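You operate a simulated robot arm through the tools that you are given. There is no shell and no other tool.

You are at the controls of a simulated robot arm. One attempt, no reset.

Task
Press the plate on the press bed flat in two strokes.
Fine: bed slid in for both strokes; first stroke at stop 5, then set the stop dial as its sign says; slide the bed out again. Where these are worked on the way, their far stop is far enough and under half their travel is too little: press bed.

The check looks at the end state, three seconds after you hand in, the way a careful person would. Anything else that was tipped, shoved, dropped, spilled or broken makes it a failure.

Robot
A 7-joint arm with a two-finger parallel gripper, fixed in place. Base frame: the origin is at the foot of the arm, x ahead of it, y to its left, z up; the work surface is at about z = 868. Units: mm, rad, N and s.
With the tool pointing down near the work surface it reaches from about 100 to 640 mm from the base axis. Its first joint turns from -1.152 to 1.152 rad. Payload 1.57 kg.
Tool frame: the origin (TCP) lies between the finger pads and is the grasp point; the fingertips stand 30 mm ahead of it; z points along the fingers, y is the line along which they close. The gripper opens to 80 mm. The fingers are 17 mm wide and 12 mm thick; the gripper's body (40 by 82 mm) begins 80 mm behind the TCP.
Orientation is told as [roll, pitch, yaw] about the base's x, y, z axes, in that order, counted from this pose: with the fingers straight down and closing along the base's y, the tool's x points along the base's -x, its y along +y and its z along -z.

Tools
- The arm moves only by the tool send_rows. Its argument "increments" is a list of rows, each an object of numbers (a shift or turn left out is 0, a gripper value left out holds the last): "tx", "ty", "tz": the shift along the tool's x, y, z in units of 30 mm (1.0 is 30 mm); "wx", "wy", "wz": the turn, a rotation vector about the tool's x, y, z in units of 8 degrees (1.0 is 8 degrees). In form: [{"tx": .., "ty": .., "tz": .., "wx": .., "wy": .., "wz": ..}, ...]. A call has 1 to 20 rows; each row shifts and turns the commanded pose from where the row before left it, along the tool's axes as they then stand. "jaw" is the gripper command, from -1 (shut) to 1 (fully open), values between in proportion, set as the call begins (left out, the last holds). A call with a number of a shift or a turn outside -1 to 1 is refused whole. Rows are played at 5 a second. More than 50 mm and 0.15 rad between two rows, or a gripper value outside its range, and nothing of the call is played. Where a pose cannot be reached the arm comes as near as it can. A force on the tool above 60 N (or 10 N above the force at the start of the call, whichever is more), or a blocked arm, ends the call early, and 0.2 s more pass. Each finger travels about 72 mm/s and halts on what it meets, pressing with about 43 N; the grip force reading is that of the motor and also rises with nothing between the fingers. The clock runs only during rows and for 0.2 s after the last one: add rows that do not move to give the fingers time. It gives the time, the measured TCP pose, the force on the tool (base axes), the opening and the grip force at its end, in the units of the frame above (readings bear some noise), with the torque about the TCP (base axes, N m) and any sound that the robot's microphone picked up, and new pictures: "pictures" is both (left out), scene, wrist or none.
- Cameras (640 x 400 px; columns grow to the right, rows downward): "scene" is fixed at [68.5, 456.8, 1412.5]; the picture's right is [-0.56, -0.83, 0.00], its down [-0.56, 0.38, -0.74] and it looks along [0.61, -0.42, -0.68] (base axes); focal length 311 px, centre (320, 200). "wrist" rides on the gripper at [72, -7, -122] in the tool frame; the picture's right is [0.09, 1.00, 0.00], its down [-0.84, 0.08, -0.54] and it looks along [-0.54, 0.05, 0.84] (tool axes); focal length 238 px, centre (320, 200). There is no depth. A picture from a camera that has moved, and an enlarged one, comes with that camera's place and axes in the base frame and with its lens.
- close_up(camera, box): a new picture of the part [left, top, right, bottom] of that camera's present view, enlarged. No time passes.
- close_job(): hands the job in; it is judged then, once.

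Places have to be worked out from the pictures, the camera data and where the tool is seen. Open the gripper and draw the arm clear of the work before you hand the job in, unless the task says otherwise.

The tools are called after "Request:" as name(argument=value, ...) on one line, values as JSON. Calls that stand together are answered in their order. send_rows: Moves the arm, as the interface text tells. Its arguments: {"type":"object","properties":{"increments":{"type":"array"},"jaw":{"type":"number"},"pictures":{"type":"string","enum":["both","scene","wrist","none"]}},"required":["increments"]} The other tools are called the same way: close_up (camera, box) takes an enlarged picture of a part of a camera's view; close_job () hands the job in.

At the start:

```text
time_s: 0.0
tool_pos: [425.3, -46.2, 1140.0]
tool_rot: [0.001, -0.002, 0.001]
force: [-0.4, 0.0, 0.1]
torque: [-0.02, 0.02, 0.0]
width: 79.8
finger_force: 0.0
```

scene: 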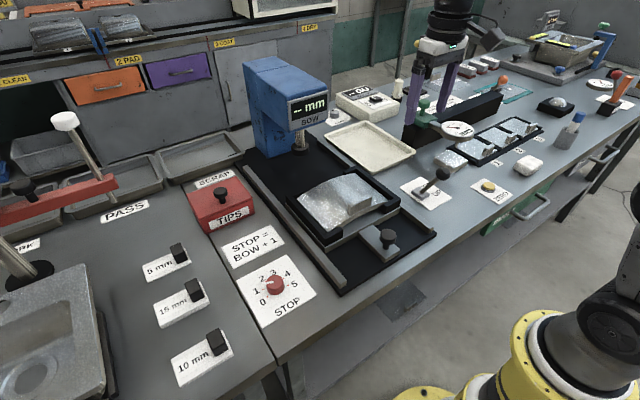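
wrist: 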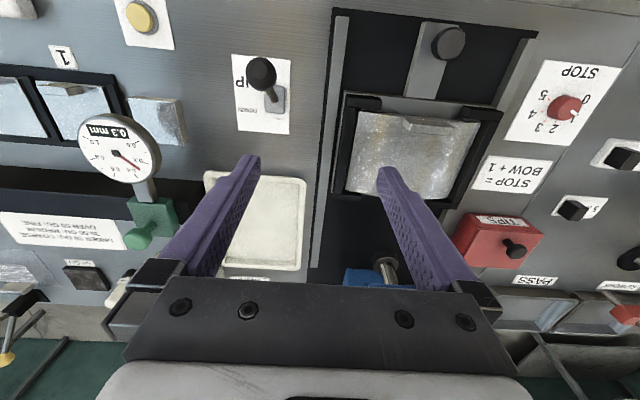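

I'll look closely at the press, the dial, the sign and the lever before moving.

Request:
close_up(camera="scene", box=[190, 150, 350, 330])

Request:
close_up(camera="scene", box=[230, 50, 350, 160])

Request:
close_up(camera="scene", box=[280, 130, 560, 300])

Request:
close_up(camera="wrist", box=[220, 0, 640, 262])

```text
2.22 times, centred on (270, 240) of scene
camera zoom: at [68.5, 456.8, 1412.5], right [-0.56, -0.83, 0.0], down [-0.56, 0.38, -0.74], along [0.61, -0.42, -0.68], focal length 690 px, centre (431, 111)
```

zoom: 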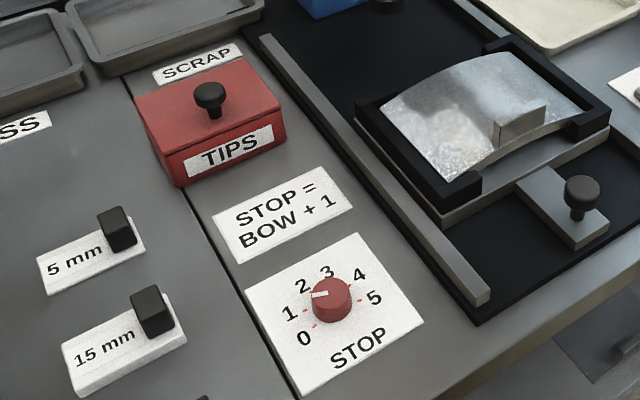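

```text
3.64 times, centred on (290, 105) of scene
camera zoom: at [68.5, 456.8, 1412.5], right [-0.56, -0.83, 0.0], down [-0.56, 0.38, -0.74], along [0.61, -0.42, -0.68], focal length 1130 px, centre (429, 546)
```

zoom: 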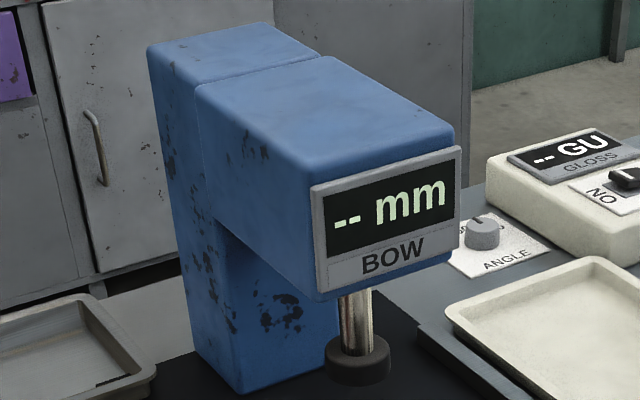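

```text
2.29 times, centred on (420, 215) of scene
camera zoom: at [68.5, 456.8, 1412.5], right [-0.56, -0.83, 0.0], down [-0.56, 0.38, -0.74], along [0.61, -0.42, -0.68], focal length 710 px, centre (91, 166)
```

zoom: 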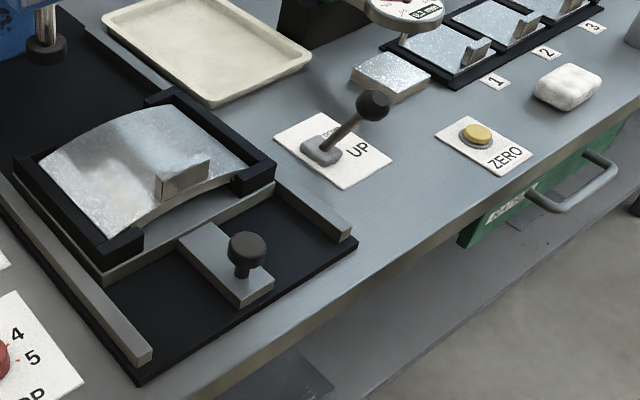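

```text
1.52 times, centred on (430, 131) of wrist
camera zoom: at [352.5, -53.0, 1263.8], right [-0.09, 1.0, 0.0], down [0.84, 0.08, 0.54], along [0.54, 0.05, -0.84], focal length 363 px, centre (152, 305)
```

zoom: 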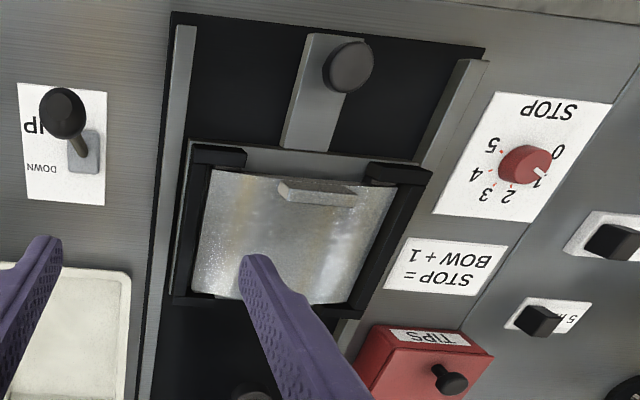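

The dial is at about (400, 331), its pointer near 1. The bed knob is near (336, 102, 918), and the stroke lever knob near (386, -117, 960), leaning to UP. I'm moving above the stop dial first to see it better.

Request:
send_rows(increments=[{"ty": 0.9, "tx": 0.06}, {"ty": 0.9, "tx": 0.06}, {"ty": 0.9, "tx": 0.06}, {"ty": 0.9, "tx": 0.06}, {"ty": 0.9, "tx": 0.06}, {"ty": 0.9, "tx": 0.06}, {"ty": 0.9, "tx": 0.06}, {"ty": 0.9, "tx": 0.06}, {"ty": 0.9, "tx": 0.06}, {"ty": 0.9, "tx": 0.06}, {"ty": 0.9, "tx": 0.06}, {"ty": 0.9, "tx": 0.06}, {"ty": 0.9, "tx": 0.06}, {"ty": 0.87, "tx": 0.05}, {"tz": 0.9}, {"tz": 0.9}, {"tz": 0.9}, {"tz": 0.3}, {}], jaw=0.4)

```text
time_s: 4.0
tool_pos: [399.0, 329.6, 1051.0]
tool_rot: [0.002, -0.004, 0.0]
force: [0.6, -0.1, 0.3]
torque: [-0.03, 0.01, 0.01]
width: 55.7
finger_force: 0.0
camera wrist: at [326.2, 322.4, 1173.7], right [-0.09, 1.0, 0.0], down [0.84, 0.08, 0.54], along [0.54, 0.05, -0.84], focal length 238 px, centre (320, 200)
```

scene: 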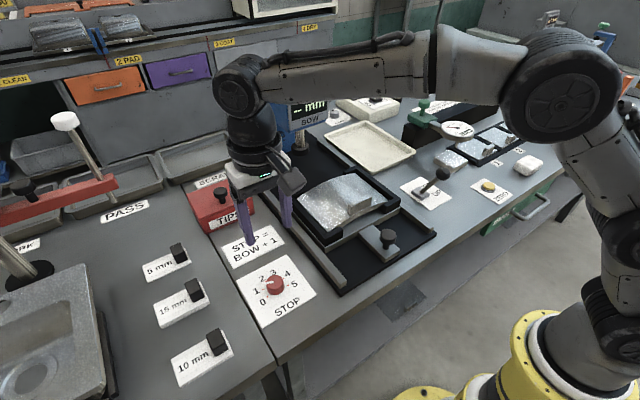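
wrist: 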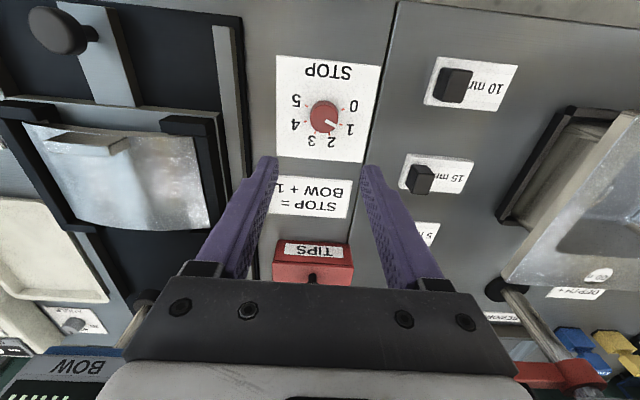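

Request:
close_up(camera="wrist", box=[264, 46, 392, 166])

```text
3.33 times, centred on (328, 106) of wrist
camera zoom: at [326.2, 322.4, 1173.7], right [-0.09, 1.0, 0.0], down [0.84, 0.08, 0.54], along [0.54, 0.05, -0.84], focal length 794 px, centre (293, 513)
```

zoom: 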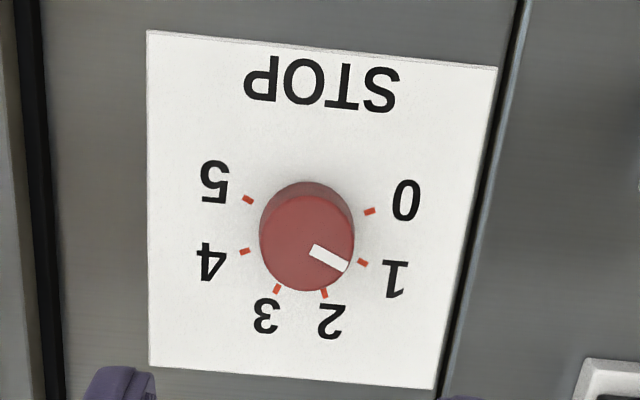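

The pointer is exactly at 1, and the knob centre is about (397.6, 333.8) with radius ~17 mm. I'll pre-turn the hand by +90° yaw, so that I can turn the knob 180° clockwise to 5 in one grip.

Request:
send_rows(increments=[{"tx": 0.05, "ty": 0.14}, {"wz": -1}, {"wz": -1}, {"wz": -1}, {"wz": -1}, {"wz": -1}, {"wz": -1}, {"wz": -1}, {"wz": -1}, {"wz": -1}, {"wz": -1}, {"wz": -1}, {"wz": -0.25}, {}, {}])

```text
time_s: 7.2
tool_pos: [398.8, 336.3, 1052.4]
tool_rot: [-0.003, -0.001, 1.57]
force: [0.0, -0.5, 0.0]
torque: [0.0, 0.0, 0.0]
width: 56.1
finger_force: 0.1
camera wrist: at [404.6, 262.9, 1174.6], right [-1.0, -0.09, 0.0], down [-0.08, 0.84, 0.54], along [-0.05, 0.54, -0.84], focal length 238 px, centre (320, 200)
```

scene: 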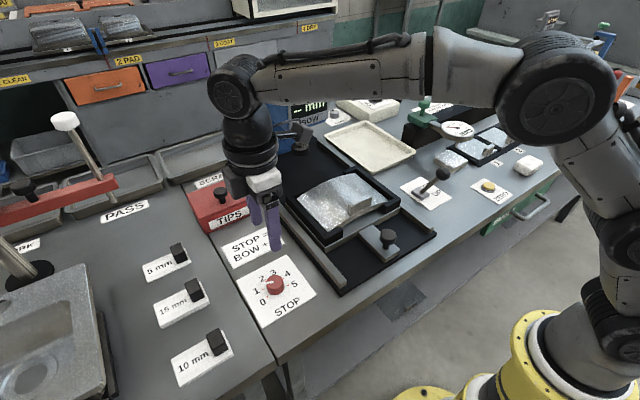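
wrist: 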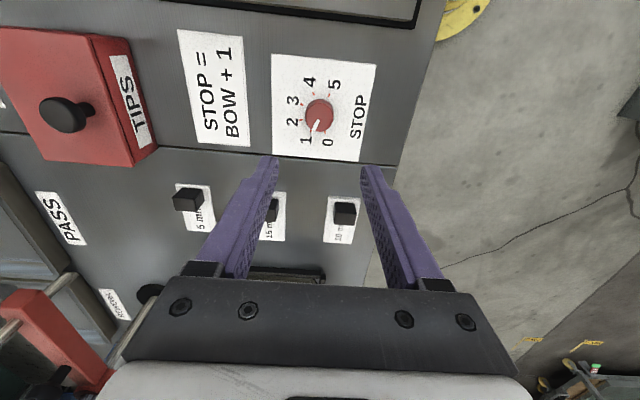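

Request:
close_up(camera="wrist", box=[264, 46, 392, 166])

```text
3.33 times, centred on (328, 106) of wrist
camera zoom: at [404.6, 262.9, 1174.6], right [-1.0, -0.09, 0.0], down [-0.08, 0.84, 0.54], along [-0.05, 0.54, -0.84], focal length 794 px, centre (293, 513)
```

zoom: 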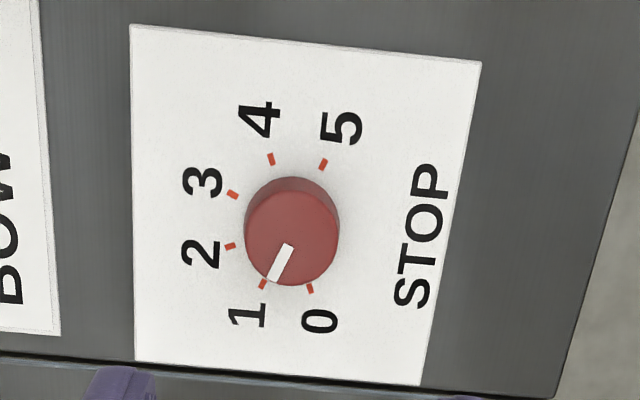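

The pointer is at 1 and the knob centre comes out at about (398, 333.5). I'll descend so the fingertips stop just above the sign, then look before gripping.

Request:
send_rows(increments=[{"tx": 0.09, "tz": 0.6}, {"tz": 0.9}, {"tz": 0.9}, {"tz": 0.9}, {"tz": 0.8}, {"tz": 0.5}, {"tz": 0.3}, {}, {}])

```text
time_s: 9.2
tool_pos: [397.7, 332.3, 903.1]
tool_rot: [-0.004, -0.003, 1.572]
force: [0.3, -0.9, -0.1]
torque: [-0.02, 0.01, -0.02]
width: 56.1
finger_force: 0.0
camera wrist: at [404.4, 260.2, 1026.9], right [-1.0, -0.09, 0.0], down [-0.08, 0.84, 0.54], along [-0.05, 0.54, -0.84], focal length 238 px, centre (320, 200)
```

scene: 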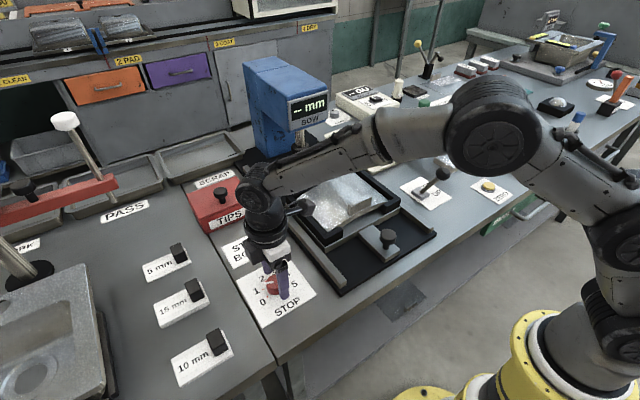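
wrist: 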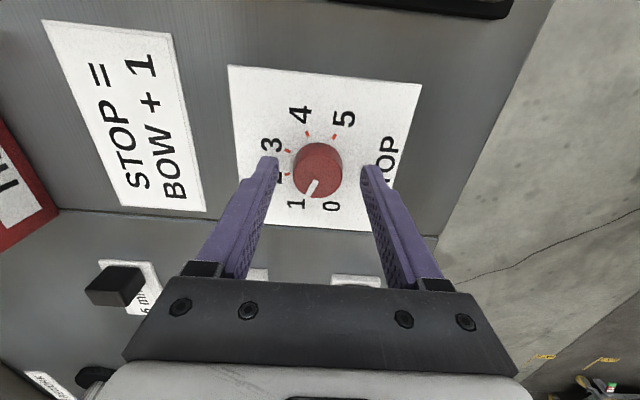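

The knob sits centred between the fingers at z≈873. Now gripping it.

Request:
send_rows(increments=[{}, {}, {}, {}], jaw=-1)

```text
time_s: 10.2
tool_pos: [400.1, 332.1, 905.0]
tool_rot: [-0.007, -0.002, 1.571]
force: [13.4, 1.4, -6.7]
torque: [0.28, -0.25, -0.04]
width: 35.6
finger_force: 42.8
camera wrist: at [405.4, 260.1, 1027.1], right [-1.0, -0.09, -0.01], down [-0.08, 0.84, 0.54], along [-0.05, 0.54, -0.84], focal length 238 px, centre (320, 200)
```

scene: 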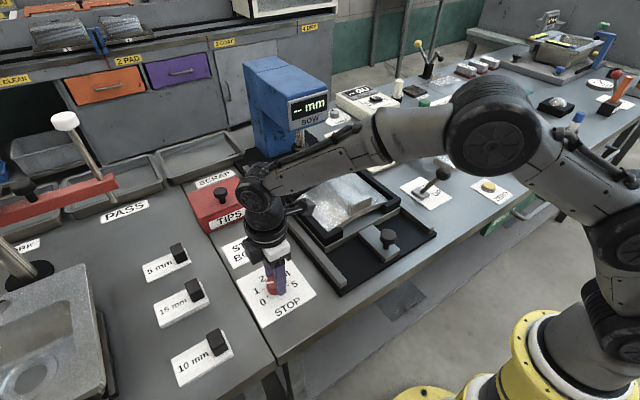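
wrist: 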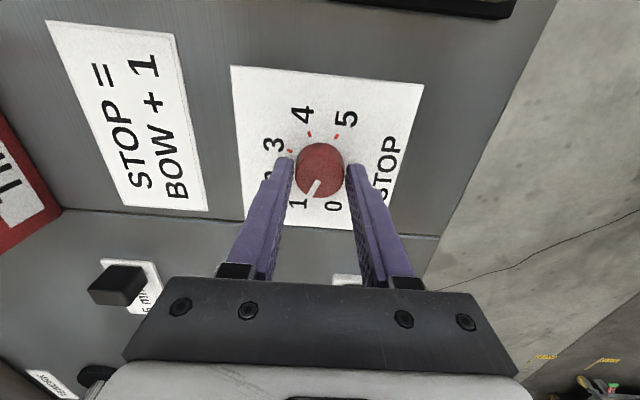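

Gripped at 35.6 mm, with some side force (+13 N in x), so the knob centre is about 2–3 mm further in +x. I'll relieve that and turn the first 90° clockwise.

Request:
send_rows(increments=[{"ty": -0.09}, {}, {"wz": 0.7}, {"wz": 0.7}, {"wz": 0.7}, {"wz": 0.7}, {"wz": 0.7}, {"wz": 0.7}, {"wz": 0.7}, {"wz": 0.7}, {}])

```text
time_s: 12.6
tool_pos: [399.9, 334.2, 905.1]
tool_rot: [0.004, 0.006, 0.788]
force: [-35.9, 2.2, 7.0]
torque: [0.22, 0.59, 0.08]
width: 35.4
finger_force: 42.6
camera wrist: at [353.3, 277.9, 1027.6], right [-0.77, 0.64, 0.0], down [0.54, 0.65, 0.54], along [0.34, 0.42, -0.84], focal length 238 px, centre (320, 200)
```

scene: 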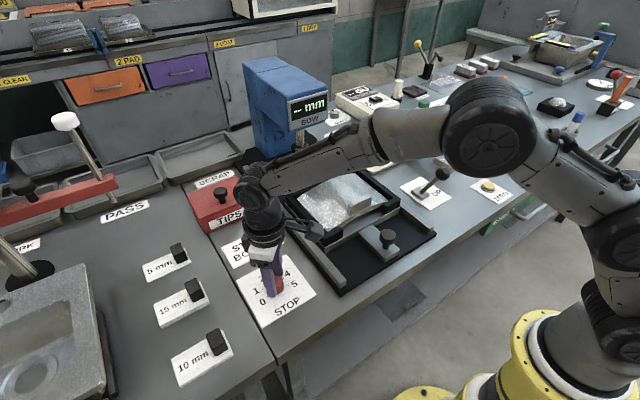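
wrist: 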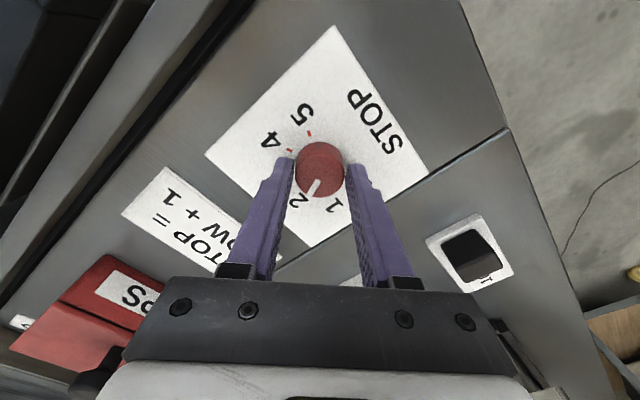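

The knob followed the 45° turn (now at 2), but there is a −36 N side force. I'll ease back a little in −x and check.

Request:
send_rows(increments=[{"tx": 0.05, "ty": 0.05}, {}, {}], pictures="none")

```text
time_s: 13.4
tool_pos: [398.8, 334.3, 903.8]
tool_rot: [0.001, 0.0, 0.789]
force: [-18.9, 10.0, -2.4]
torque: [-0.64, 1.24, 0.04]
width: 35.8
finger_force: 42.6
```

Improving; one more small ease, then another 45°.

Request:
send_rows(increments=[{"tx": 0.011, "ty": 0.058}, {}, {"wz": 0.7}, {"wz": 0.7}, {"wz": 0.7}, {"wz": 0.7}, {"wz": 0.7}, {"wz": 0.7}, {"wz": 0.7}, {"wz": 0.7}, {}])

```text
time_s: 15.8
tool_pos: [398.5, 336.0, 904.5]
tool_rot: [0.003, -0.001, 0.006]
force: [-7.1, 10.2, -8.0]
torque: [0.08, -0.51, 0.05]
width: 35.8
finger_force: 42.5
camera wrist: at [325.7, 327.3, 1027.0], right [-0.1, 1.0, 0.0], down [0.83, 0.08, 0.54], along [0.54, 0.05, -0.84], focal length 238 px, centre (320, 200)
```

scene: 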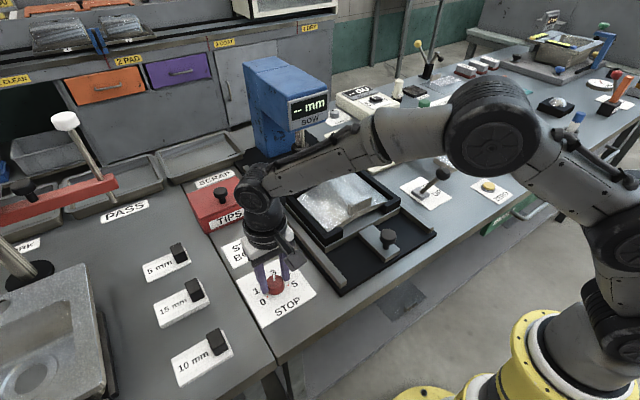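
wrist: 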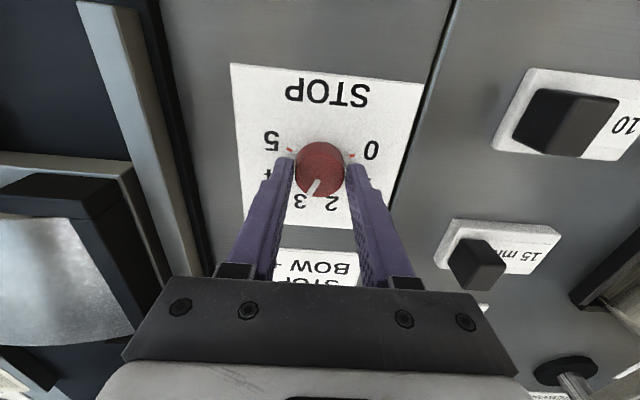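

The pointer is at 3. I'll ease +y slightly and turn another 45°.

Request:
send_rows(increments=[{"ty": 0.04, "tx": 0.02}, {}, {"wz": 0.7}, {"wz": 0.7}, {"wz": 0.7}, {"wz": 0.7}, {"wz": 0.7}, {"wz": 0.7}, {"wz": 0.7}, {"wz": 0.75}, {}], pictures="wrist")

```text
time_s: 18.2
tool_pos: [398.9, 335.7, 905.8]
tool_rot: [0.005, 0.002, -0.784]
force: [15.8, 10.2, -22.4]
torque: [-0.27, -0.26, 0.08]
width: 35.7
finger_force: 42.1
camera wrist: at [342.2, 381.4, 1027.3], right [0.64, 0.77, 0.0], down [0.65, -0.54, 0.54], along [0.42, -0.34, -0.84], focal length 238 px, centre (320, 200)
```

wrist: 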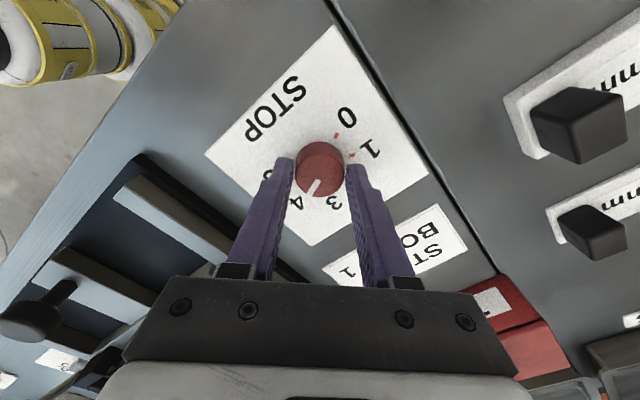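

Pointer at 4. Ease the forces and turn the last 45° to 5.

Request:
send_rows(increments=[{"ty": 0.047, "tz": 0.03}, {}, {"wz": 0.7}, {"wz": 0.7}, {"wz": 0.7}, {"wz": 0.7}, {"wz": 0.7}, {"wz": 0.7}, {"wz": 0.7}, {"wz": 0.75}, {}], pictures="wrist")

```text
time_s: 20.6
tool_pos: [400.3, 336.2, 903.9]
tool_rot: [0.006, 0.004, -1.573]
force: [-0.6, 4.6, 9.2]
torque: [0.26, 0.21, 0.53]
width: 35.5
finger_force: 42.3
camera wrist: at [392.2, 407.2, 1027.7], right [1.0, 0.09, 0.01], down [0.07, -0.84, 0.54], along [0.05, -0.54, -0.84], focal length 238 px, centre (320, 200)
```

wrist: 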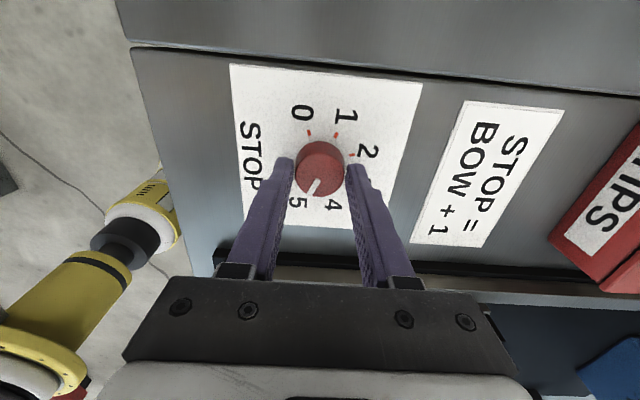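

The z-torque shows the knob has come to its end stop, and the pointer is at 5. I'll open to 56 mm and rise.

Request:
send_rows(increments=[{}, {}, {"tz": -0.5}, {"tz": -1}, {"tz": -1}, {"tz": -1}, {"tz": -1}, {"tz": -0.5}, {}], jaw=0.4)

Request:
close_up(camera="wrist", box=[256, 40, 392, 166])

```text
time_s: 22.6
tool_pos: [400.3, 335.5, 1053.0]
tool_rot: [0.002, 0.001, -1.572]
force: [-0.2, -0.3, 0.0]
torque: [0.0, 0.03, 0.01]
width: 56.4
finger_force: 0.1
camera wrist: at [392.9, 406.9, 1176.9], right [1.0, 0.09, 0.0], down [0.08, -0.84, 0.54], along [0.05, -0.54, -0.84], focal length 238 px, centre (320, 200)
```

scene: 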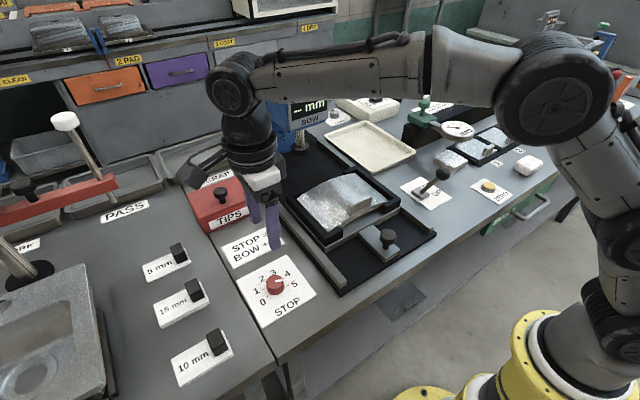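
wrist: 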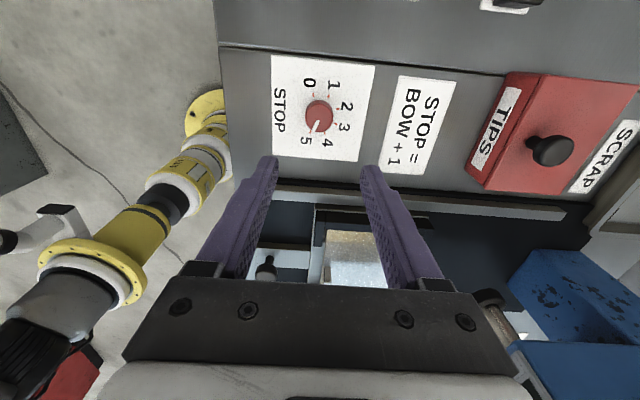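

```text
3.17 times, centred on (324, 103) of wrist
camera zoom: at [392.9, 406.9, 1176.9], right [1.0, 0.09, 0.0], down [0.08, -0.84, 0.54], along [0.05, -0.54, -0.84], focal length 757 px, centre (307, 508)
```

zoom: 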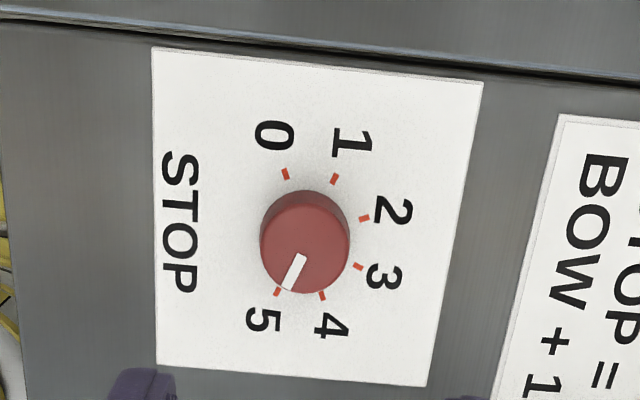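

The dial reads exactly 5. Now I'll turn the hand back and go over the bed's handle knob at about (336, 102).

Request:
send_rows(increments=[{"wz": -1}, {"wz": -1}, {"wz": -1}, {"wz": -1}, {"wz": -1}, {"wz": -1}, {"wz": -1}, {"wz": -1}, {"wz": -1}, {"wz": -1}, {"wz": -1, "tz": 0}, {"wz": -0.26}, {"ty": -0.97, "tx": 0.27}, {"ty": -0.97, "tx": 0.27}, {"ty": -0.97, "tx": 0.27}, {"ty": -0.97, "tx": 0.27}, {"ty": -0.97, "tx": 0.27}, {"ty": -0.97, "tx": 0.27}, {"ty": -0.97, "tx": 0.27}, {"ty": -0.97, "tx": 0.27}])

```text
time_s: 26.8
tool_pos: [334.3, 101.2, 1053.2]
tool_rot: [0.001, -0.004, 0.001]
force: [0.5, 0.2, 0.5]
torque: [0.02, -0.02, 0.01]
width: 55.9
finger_force: 0.1
camera wrist: at [261.5, 94.7, 1175.7], right [-0.09, 1.0, 0.0], down [0.83, 0.08, 0.54], along [0.54, 0.05, -0.84], focal length 238 px, centre (320, 200)
```

scene: 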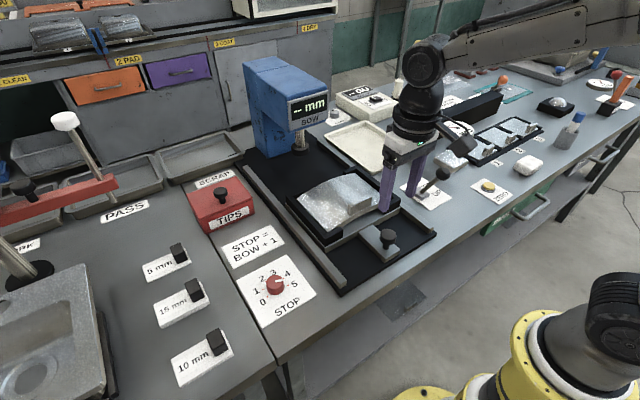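
wrist: 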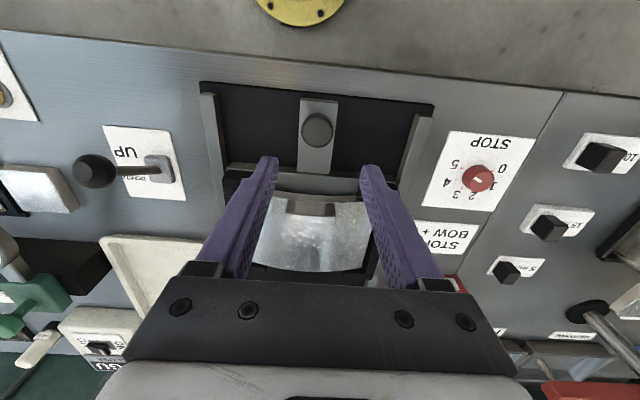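

Request:
close_up(camera="wrist", box=[270, 80, 370, 180])

Request:
close_up(camera="scene", box=[340, 200, 440, 290])

```text
4.00 times, centred on (320, 130) of wrist
camera zoom: at [261.5, 94.7, 1175.7], right [-0.09, 1.0, 0.0], down [0.83, 0.08, 0.54], along [0.54, 0.05, -0.84], focal length 953 px, centre (320, 480)
```

zoom: 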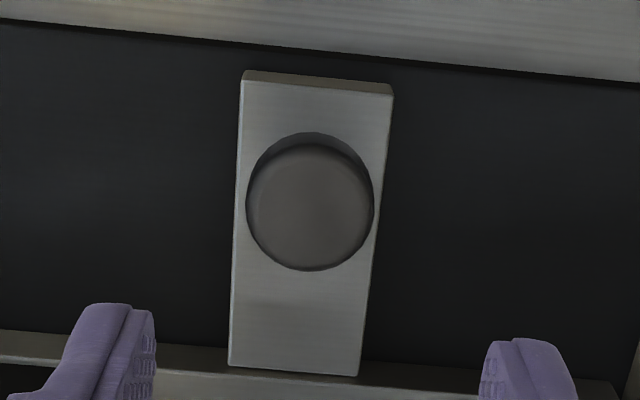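

```text
4.44 times, centred on (390, 245) of scene
camera zoom: at [68.5, 456.8, 1412.5], right [-0.56, -0.83, 0.0], down [-0.56, 0.38, -0.74], along [0.61, -0.42, -0.68], focal length 1381 px, centre (9, 0)
```

zoom: 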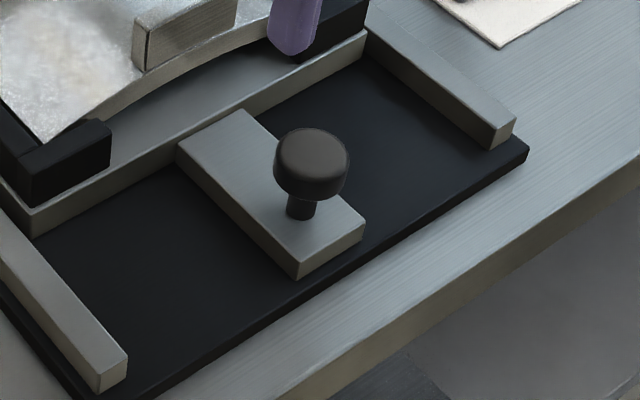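

The knob centre is about (337, 99.5), its diameter ~35 mm and its top z≈918. I'll descend to TCP z≈929 around it.

Request:
send_rows(increments=[{"tx": -0.09, "ty": -0.05, "tz": 0.5}, {"tz": 0.9}, {"tz": 0.9}, {"tz": 0.8}, {"tz": 0.6}, {"tz": 0.43}, {}, {}])

Request:
close_up(camera="scene", box=[340, 170, 460, 290])

```text
time_s: 28.6
tool_pos: [336.3, 100.6, 929.3]
tool_rot: [0.003, -0.004, 0.002]
force: [0.3, 0.2, -0.2]
torque: [0.01, 0.03, 0.01]
width: 56.2
finger_force: 0.0
camera wrist: at [264.1, 93.7, 1052.6], right [-0.09, 1.0, 0.0], down [0.84, 0.08, 0.54], along [0.54, 0.05, -0.84], focal length 238 px, centre (320, 200)
```

scene: 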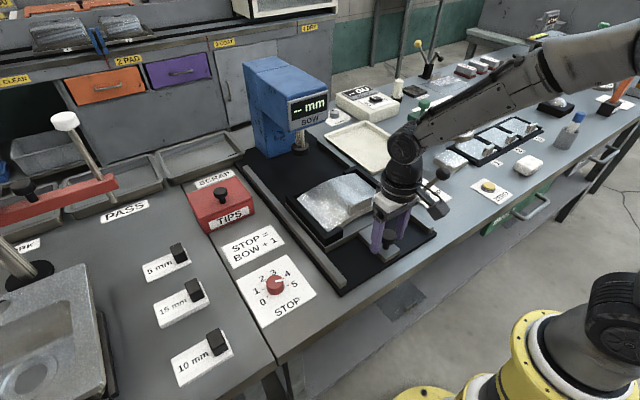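
wrist: 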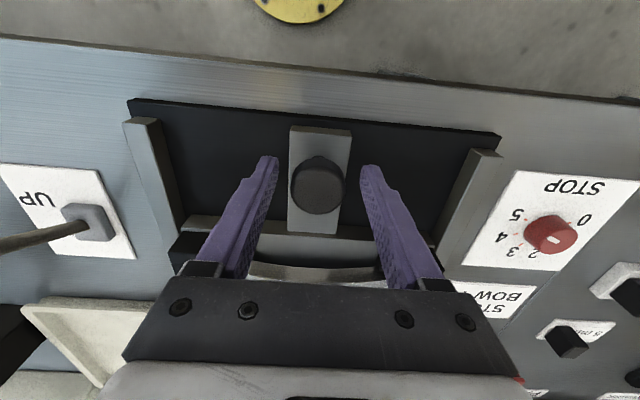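

```text
3.33 times, centred on (400, 230) of scene
camera zoom: at [68.5, 456.8, 1412.5], right [-0.56, -0.83, 0.0], down [-0.56, 0.38, -0.74], along [0.61, -0.42, -0.68], focal length 1036 px, centre (53, 100)
```

zoom: 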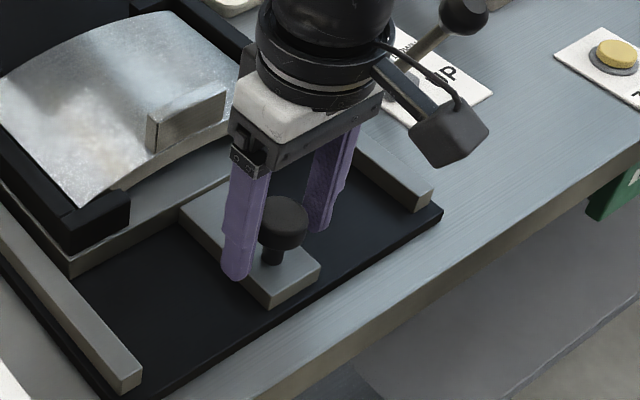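

The knob is well between the fingers. Gripping it.

Request:
send_rows(increments=[{}, {}, {}], jaw=-1, pictures="wrist")

```text
time_s: 29.4
tool_pos: [336.8, 100.5, 928.8]
tool_rot: [0.0, -0.001, 0.001]
force: [2.1, -14.8, 0.1]
torque: [-0.28, -0.07, 0.02]
width: 33.3
finger_force: 41.5
camera wrist: at [264.1, 92.8, 1052.7], right [-0.09, 1.0, 0.0], down [0.84, 0.08, 0.54], along [0.54, 0.05, -0.84], focal length 238 px, centre (320, 200)
```

wrist: 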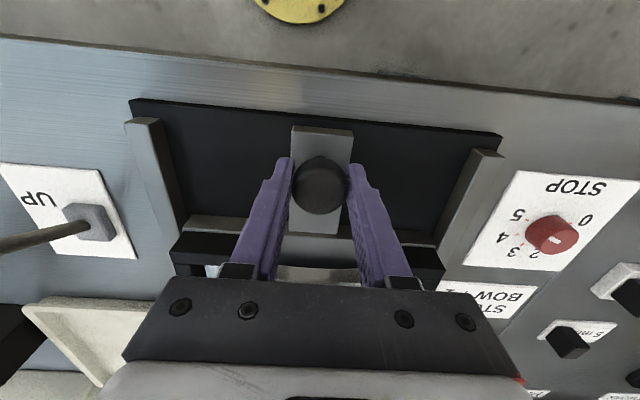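

Gripped (33.3 mm). I'll ease −y slightly and begin sliding the bed in gently along +x.

Request:
send_rows(increments=[{"ty": -0.06}, {}, {"tx": -0.15}, {"tx": -0.25}, {"tx": -0.3}, {"tx": -0.3}, {"tx": -0.3}, {"tx": -0.3}, {"tx": -0.2}, {}])

```text
time_s: 31.6
tool_pos: [390.8, 100.4, 929.4]
tool_rot: [0.002, -0.005, 0.002]
force: [-0.5, -1.4, 7.5]
torque: [-0.06, -0.3, -0.16]
width: 33.8
finger_force: 41.4
camera wrist: at [318.3, 92.7, 1052.5], right [-0.09, 1.0, 0.0], down [0.83, 0.08, 0.55], along [0.54, 0.05, -0.84], focal length 238 px, centre (320, 200)
```

scene: 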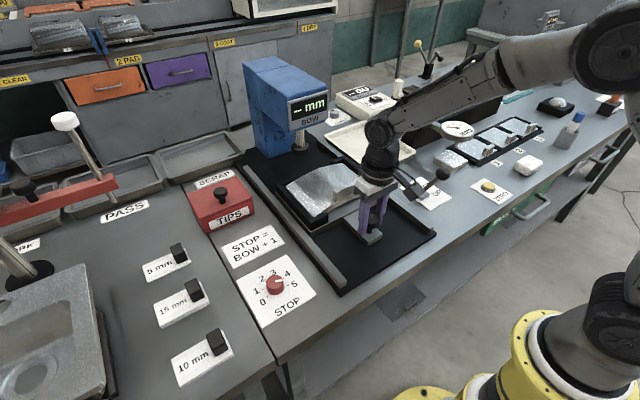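
wrist: 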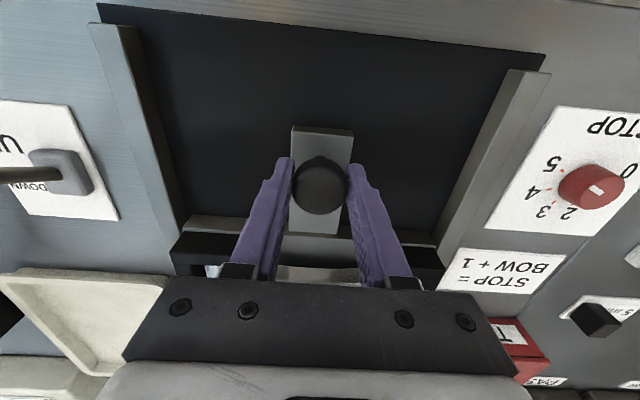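

The bed slides easily. Continuing ~100 mm.

Request:
send_rows(increments=[{"tx": -0.2}, {"tx": -0.3}, {"tx": -0.35}, {"tx": -0.35}, {"tx": -0.35}, {"tx": -0.35}, {"tx": -0.35}, {"tx": -0.35}, {"tx": -0.35}, {"tx": -0.2}, {"tx": -0.1}, {}])

```text
time_s: 34.2
tool_pos: [488.7, 100.4, 930.5]
tool_rot: [0.0, 0.0, 0.005]
force: [-2.1, -16.8, -1.3]
torque: [-0.15, -1.03, -0.06]
width: 33.6
finger_force: 41.6
camera wrist: at [415.9, 92.8, 1052.5], right [-0.1, 1.0, 0.0], down [0.84, 0.08, 0.54], along [0.54, 0.05, -0.84], focal length 238 px, centre (320, 200)
```

scene: 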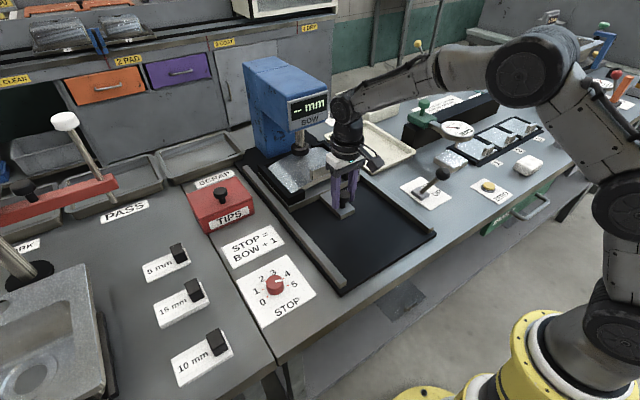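
wrist: 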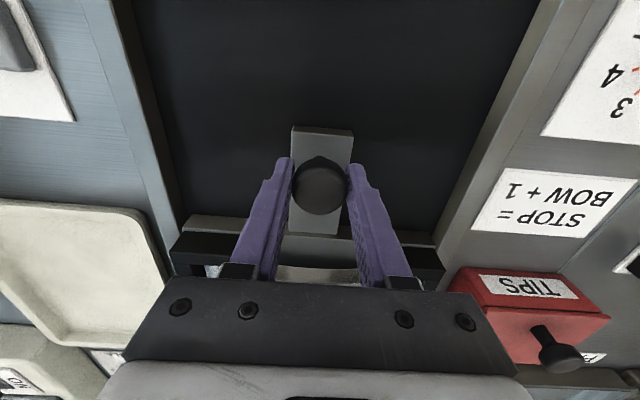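

Request:
close_up(camera="scene", box=[240, 50, 400, 220])

```text
2.35 times, centred on (320, 135) of scene
camera zoom: at [68.4, 456.4, 1412.7], right [-0.56, -0.83, 0.0], down [-0.56, 0.38, -0.74], along [0.61, -0.41, -0.68], focal length 731 px, centre (320, 353)
```

zoom: 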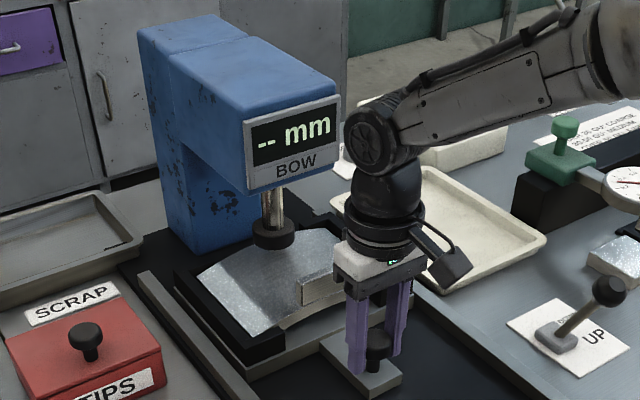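

The hand still has clearance to the press head (its front is at about x≈630). Continuing in smaller steps until the bed meets its far stop.

Request:
send_rows(increments=[{"tx": -0.2}, {"tx": -0.25}, {"tx": -0.25}, {"tx": -0.25}, {"tx": -0.2}, {"tx": -0.1}, {}])

Request:
close_up(camera="scene", box=[240, 50, 400, 220])

```text
time_s: 35.8
tool_pos: [526.1, 99.4, 930.9]
tool_rot: [0.0, -0.005, 0.001]
force: [-1.3, -18.7, 3.7]
torque: [-0.15, -0.1, -0.18]
width: 33.7
finger_force: 41.7
camera wrist: at [453.1, 92.9, 1052.2], right [-0.09, 1.0, 0.0], down [0.83, 0.08, 0.55], along [0.54, 0.05, -0.84], focal length 238 px, centre (320, 200)
```

scene: 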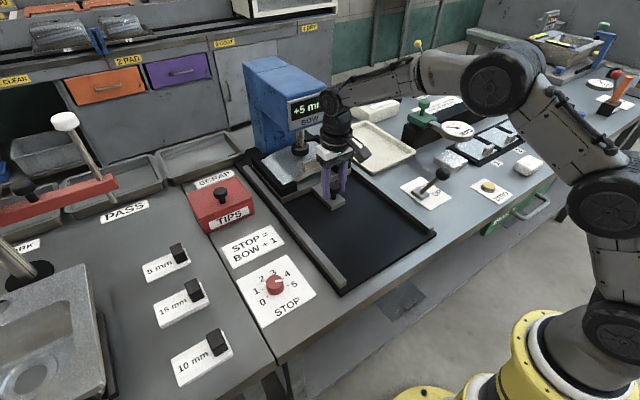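
wrist: 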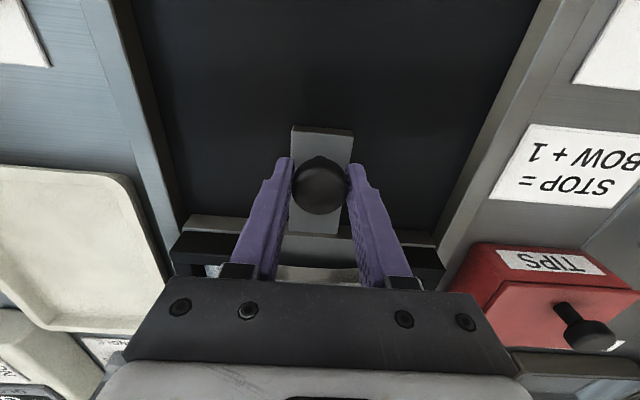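

```text
2.35 times, centred on (320, 135) of scene
camera zoom: at [68.4, 456.3, 1412.7], right [-0.56, -0.83, 0.0], down [-0.56, 0.38, -0.74], along [0.61, -0.41, -0.68], focal length 731 px, centre (320, 353)
```

zoom: 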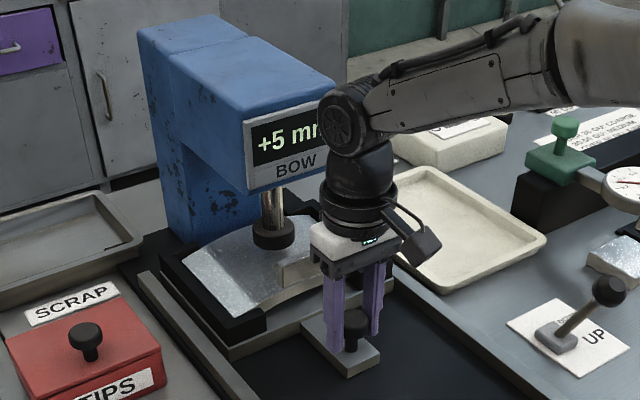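

The BOW display now reads +5 mm, so the bed is under the ram. I'll keep going gently to the far stop.

Request:
send_rows(increments=[{"tx": -0.1}, {"tx": -0.15}, {"tx": -0.15}, {"tx": -0.1}, {"tx": -0.1}, {}], pictures="scene")

```text
time_s: 37.2
tool_pos: [544.9, 100.3, 928.9]
tool_rot: [-0.001, -0.005, 0.002]
force: [-0.6, -3.4, -9.0]
torque: [-0.16, -0.42, 0.05]
width: 29.3
finger_force: 39.2
```

scene: 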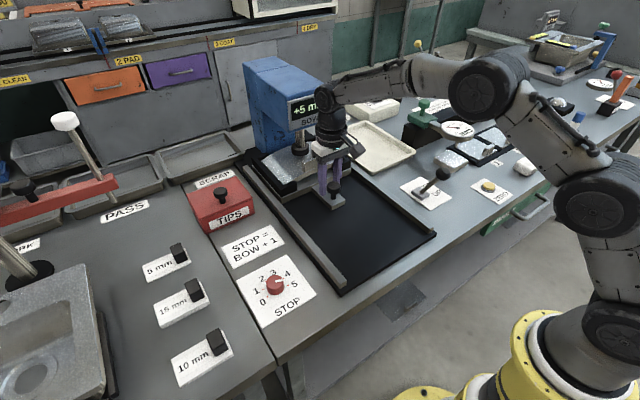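

The width fell to 29 mm, so the bed has met its stop and the fingers have slid forward on the knob. I'll open, centre back, and look.

Request:
send_rows(increments=[{}, {}, {"tx": 0.4}, {"tx": 0.2}, {}], jaw=0.4)

```text
time_s: 38.4
tool_pos: [525.1, 101.2, 930.1]
tool_rot: [0.001, -0.002, 0.003]
force: [-0.3, -0.3, -0.2]
torque: [-0.01, -0.02, -0.03]
width: 56.0
finger_force: 0.1
camera wrist: at [452.7, 92.4, 1053.1], right [-0.09, 1.0, 0.0], down [0.84, 0.08, 0.54], along [0.54, 0.05, -0.84], focal length 238 px, centre (320, 200)
```

scene: 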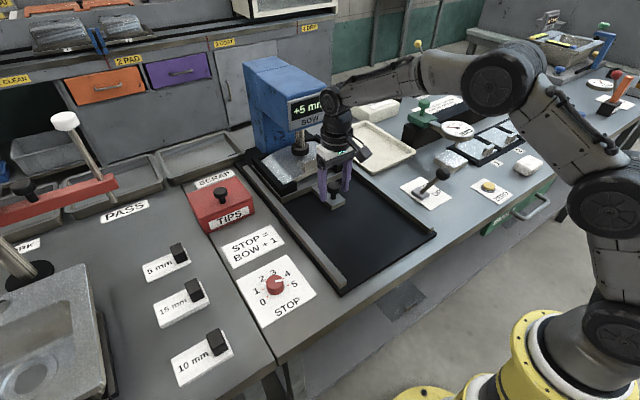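
wrist: 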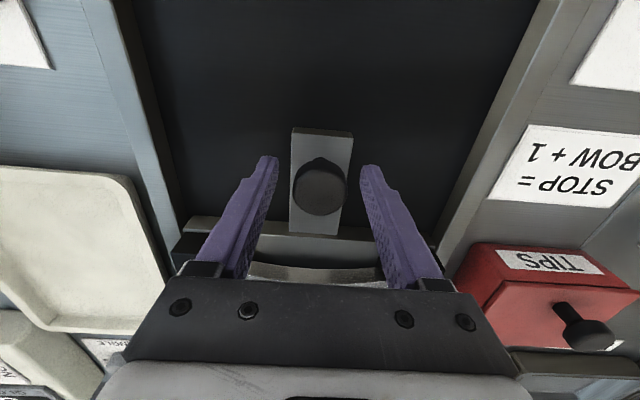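

The knob is at about x≈528 and the display still reads +5. To be sure the bed is fully home, I'll back off behind the knob, close the fingers and push it gently.

Request:
send_rows(increments=[{"tx": 0.6}, {"tx": 0.6}, {"tx": 0.2}, {}], pictures="none")

Request:
send_rows(increments=[{}, {}, {}, {}, {"tx": -0.2}, {"tx": -0.2}, {"tx": -0.1}], jaw=-1)

```text
time_s: 39.4
tool_pos: [484.8, 100.9, 929.0]
tool_rot: [0.002, -0.004, 0.002]
force: [0.3, -0.4, -0.2]
torque: [0.0, 0.01, 0.01]
width: 55.9
finger_force: 0.1
```

```text
time_s: 41.0
tool_pos: [498.1, 99.8, 930.1]
tool_rot: [0.002, -0.004, 0.003]
force: [0.3, -0.2, 0.6]
torque: [0.0, 0.0, 0.01]
width: 0.0
finger_force: 20.5
camera wrist: at [425.7, 92.8, 1052.5], right [-0.09, 1.0, 0.0], down [0.84, 0.08, 0.54], along [0.54, 0.05, -0.84], focal length 238 px, centre (320, 200)
```

scene: 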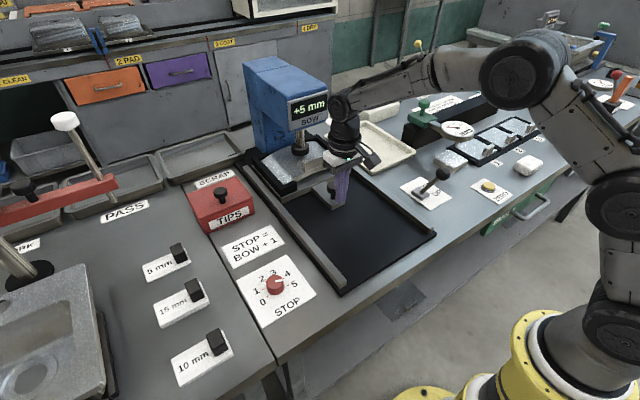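
wrist: 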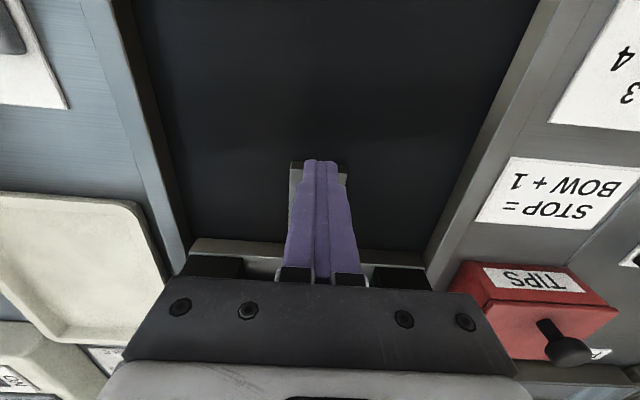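

Clear behind the knob. Pushing gently until the stop answers.

Request:
send_rows(increments=[{"tx": -0.08}, {"tx": -0.08}, {"tx": -0.08}, {"tx": -0.08}, {}], pictures="none")

Request:
send_rows(increments=[{"tx": -0.07}, {"tx": -0.07}, {}], pictures="none")

```text
time_s: 42.2
tool_pos: [501.7, 100.2, 929.9]
tool_rot: [0.0, 0.018, 0.002]
force: [-44.4, 5.1, 14.5]
torque: [0.23, -0.23, 0.04]
width: 0.1
finger_force: 21.1
```

```text
time_s: 42.6
tool_pos: [503.7, 101.0, 928.8]
tool_rot: [-0.002, 0.029, 0.004]
force: [-11.0, 0.2, 4.5]
torque: [-0.01, -0.1, 0.04]
width: 0.0
finger_force: 21.4
stopped in row 2: the force on the tool passed its limit at 63 N (the readings are from after the stop); the commanded pose is now the measured one
```

A firm stop at force: the bed is fully in (knob centre ≈527). I'll correct the small tilt, back off, rise and travel to the stroke lever.

Request:
send_rows(increments=[{"tx": 0.2}, {"tx": 0.2, "wy": -0.21}, {"tz": -0.8}, {"tz": -1}, {"tz": -1}, {"tz": -1}, {"tz": -0.7}, {"ty": -0.9, "tx": 0.65}, {"ty": -0.9, "tx": 0.65}, {"ty": -0.9, "tx": 0.65}, {"ty": -0.9, "tx": 0.65}, {"ty": -0.9, "tx": 0.65}, {"ty": -0.9, "tx": 0.65}, {"ty": -0.9, "tx": 0.65}, {"ty": -0.9, "tx": 0.5}, {}])

Request:
close_up(camera="scene", box=[240, 50, 400, 220])

Request:
close_up(camera="wrist", box=[220, 20, 420, 180])

```text
time_s: 46.0
tool_pos: [339.7, -114.0, 1062.6]
tool_rot: [-0.002, -0.005, 0.003]
force: [0.4, 0.1, -0.4]
torque: [0.01, 0.0, -0.02]
width: 0.0
finger_force: 20.9
camera wrist: at [267.7, -121.5, 1185.7], right [-0.1, 1.0, 0.0], down [0.83, 0.08, 0.54], along [0.54, 0.05, -0.84], focal length 238 px, centre (320, 200)
```

scene: 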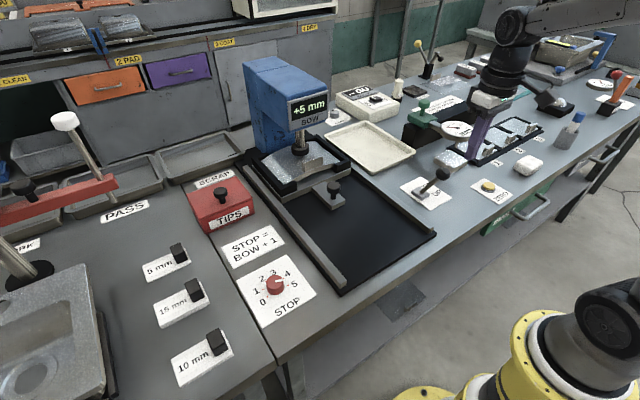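
wrist: 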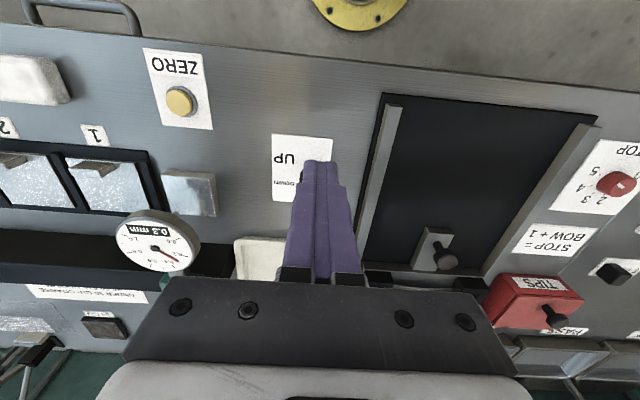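

```text
2.35 times, centred on (320, 135) of scene
camera zoom: at [68.5, 456.8, 1412.5], right [-0.56, -0.83, 0.0], down [-0.56, 0.38, -0.74], along [0.61, -0.42, -0.68], focal length 731 px, centre (320, 353)
```

zoom: 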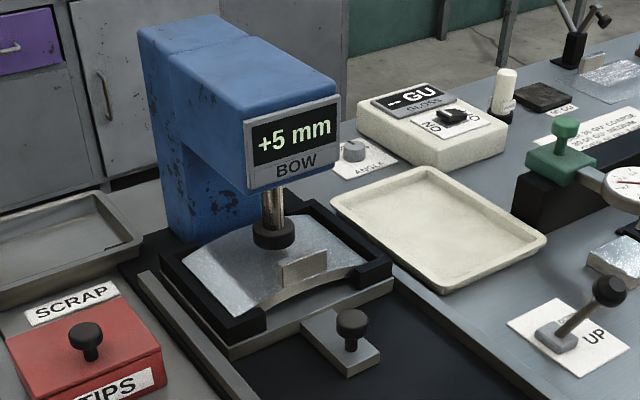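

```text
2.50 times, centred on (320, 100) of wrist
camera zoom: at [267.7, -121.5, 1185.7], right [-0.1, 1.0, 0.0], down [0.83, 0.08, 0.54], along [0.54, 0.05, -0.84], focal length 596 px, centre (320, 450)
```

zoom: 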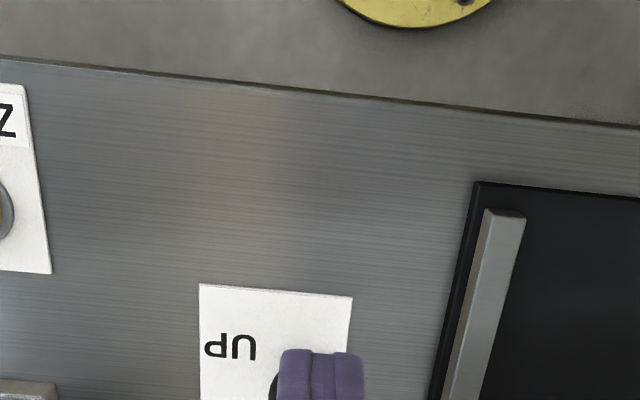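

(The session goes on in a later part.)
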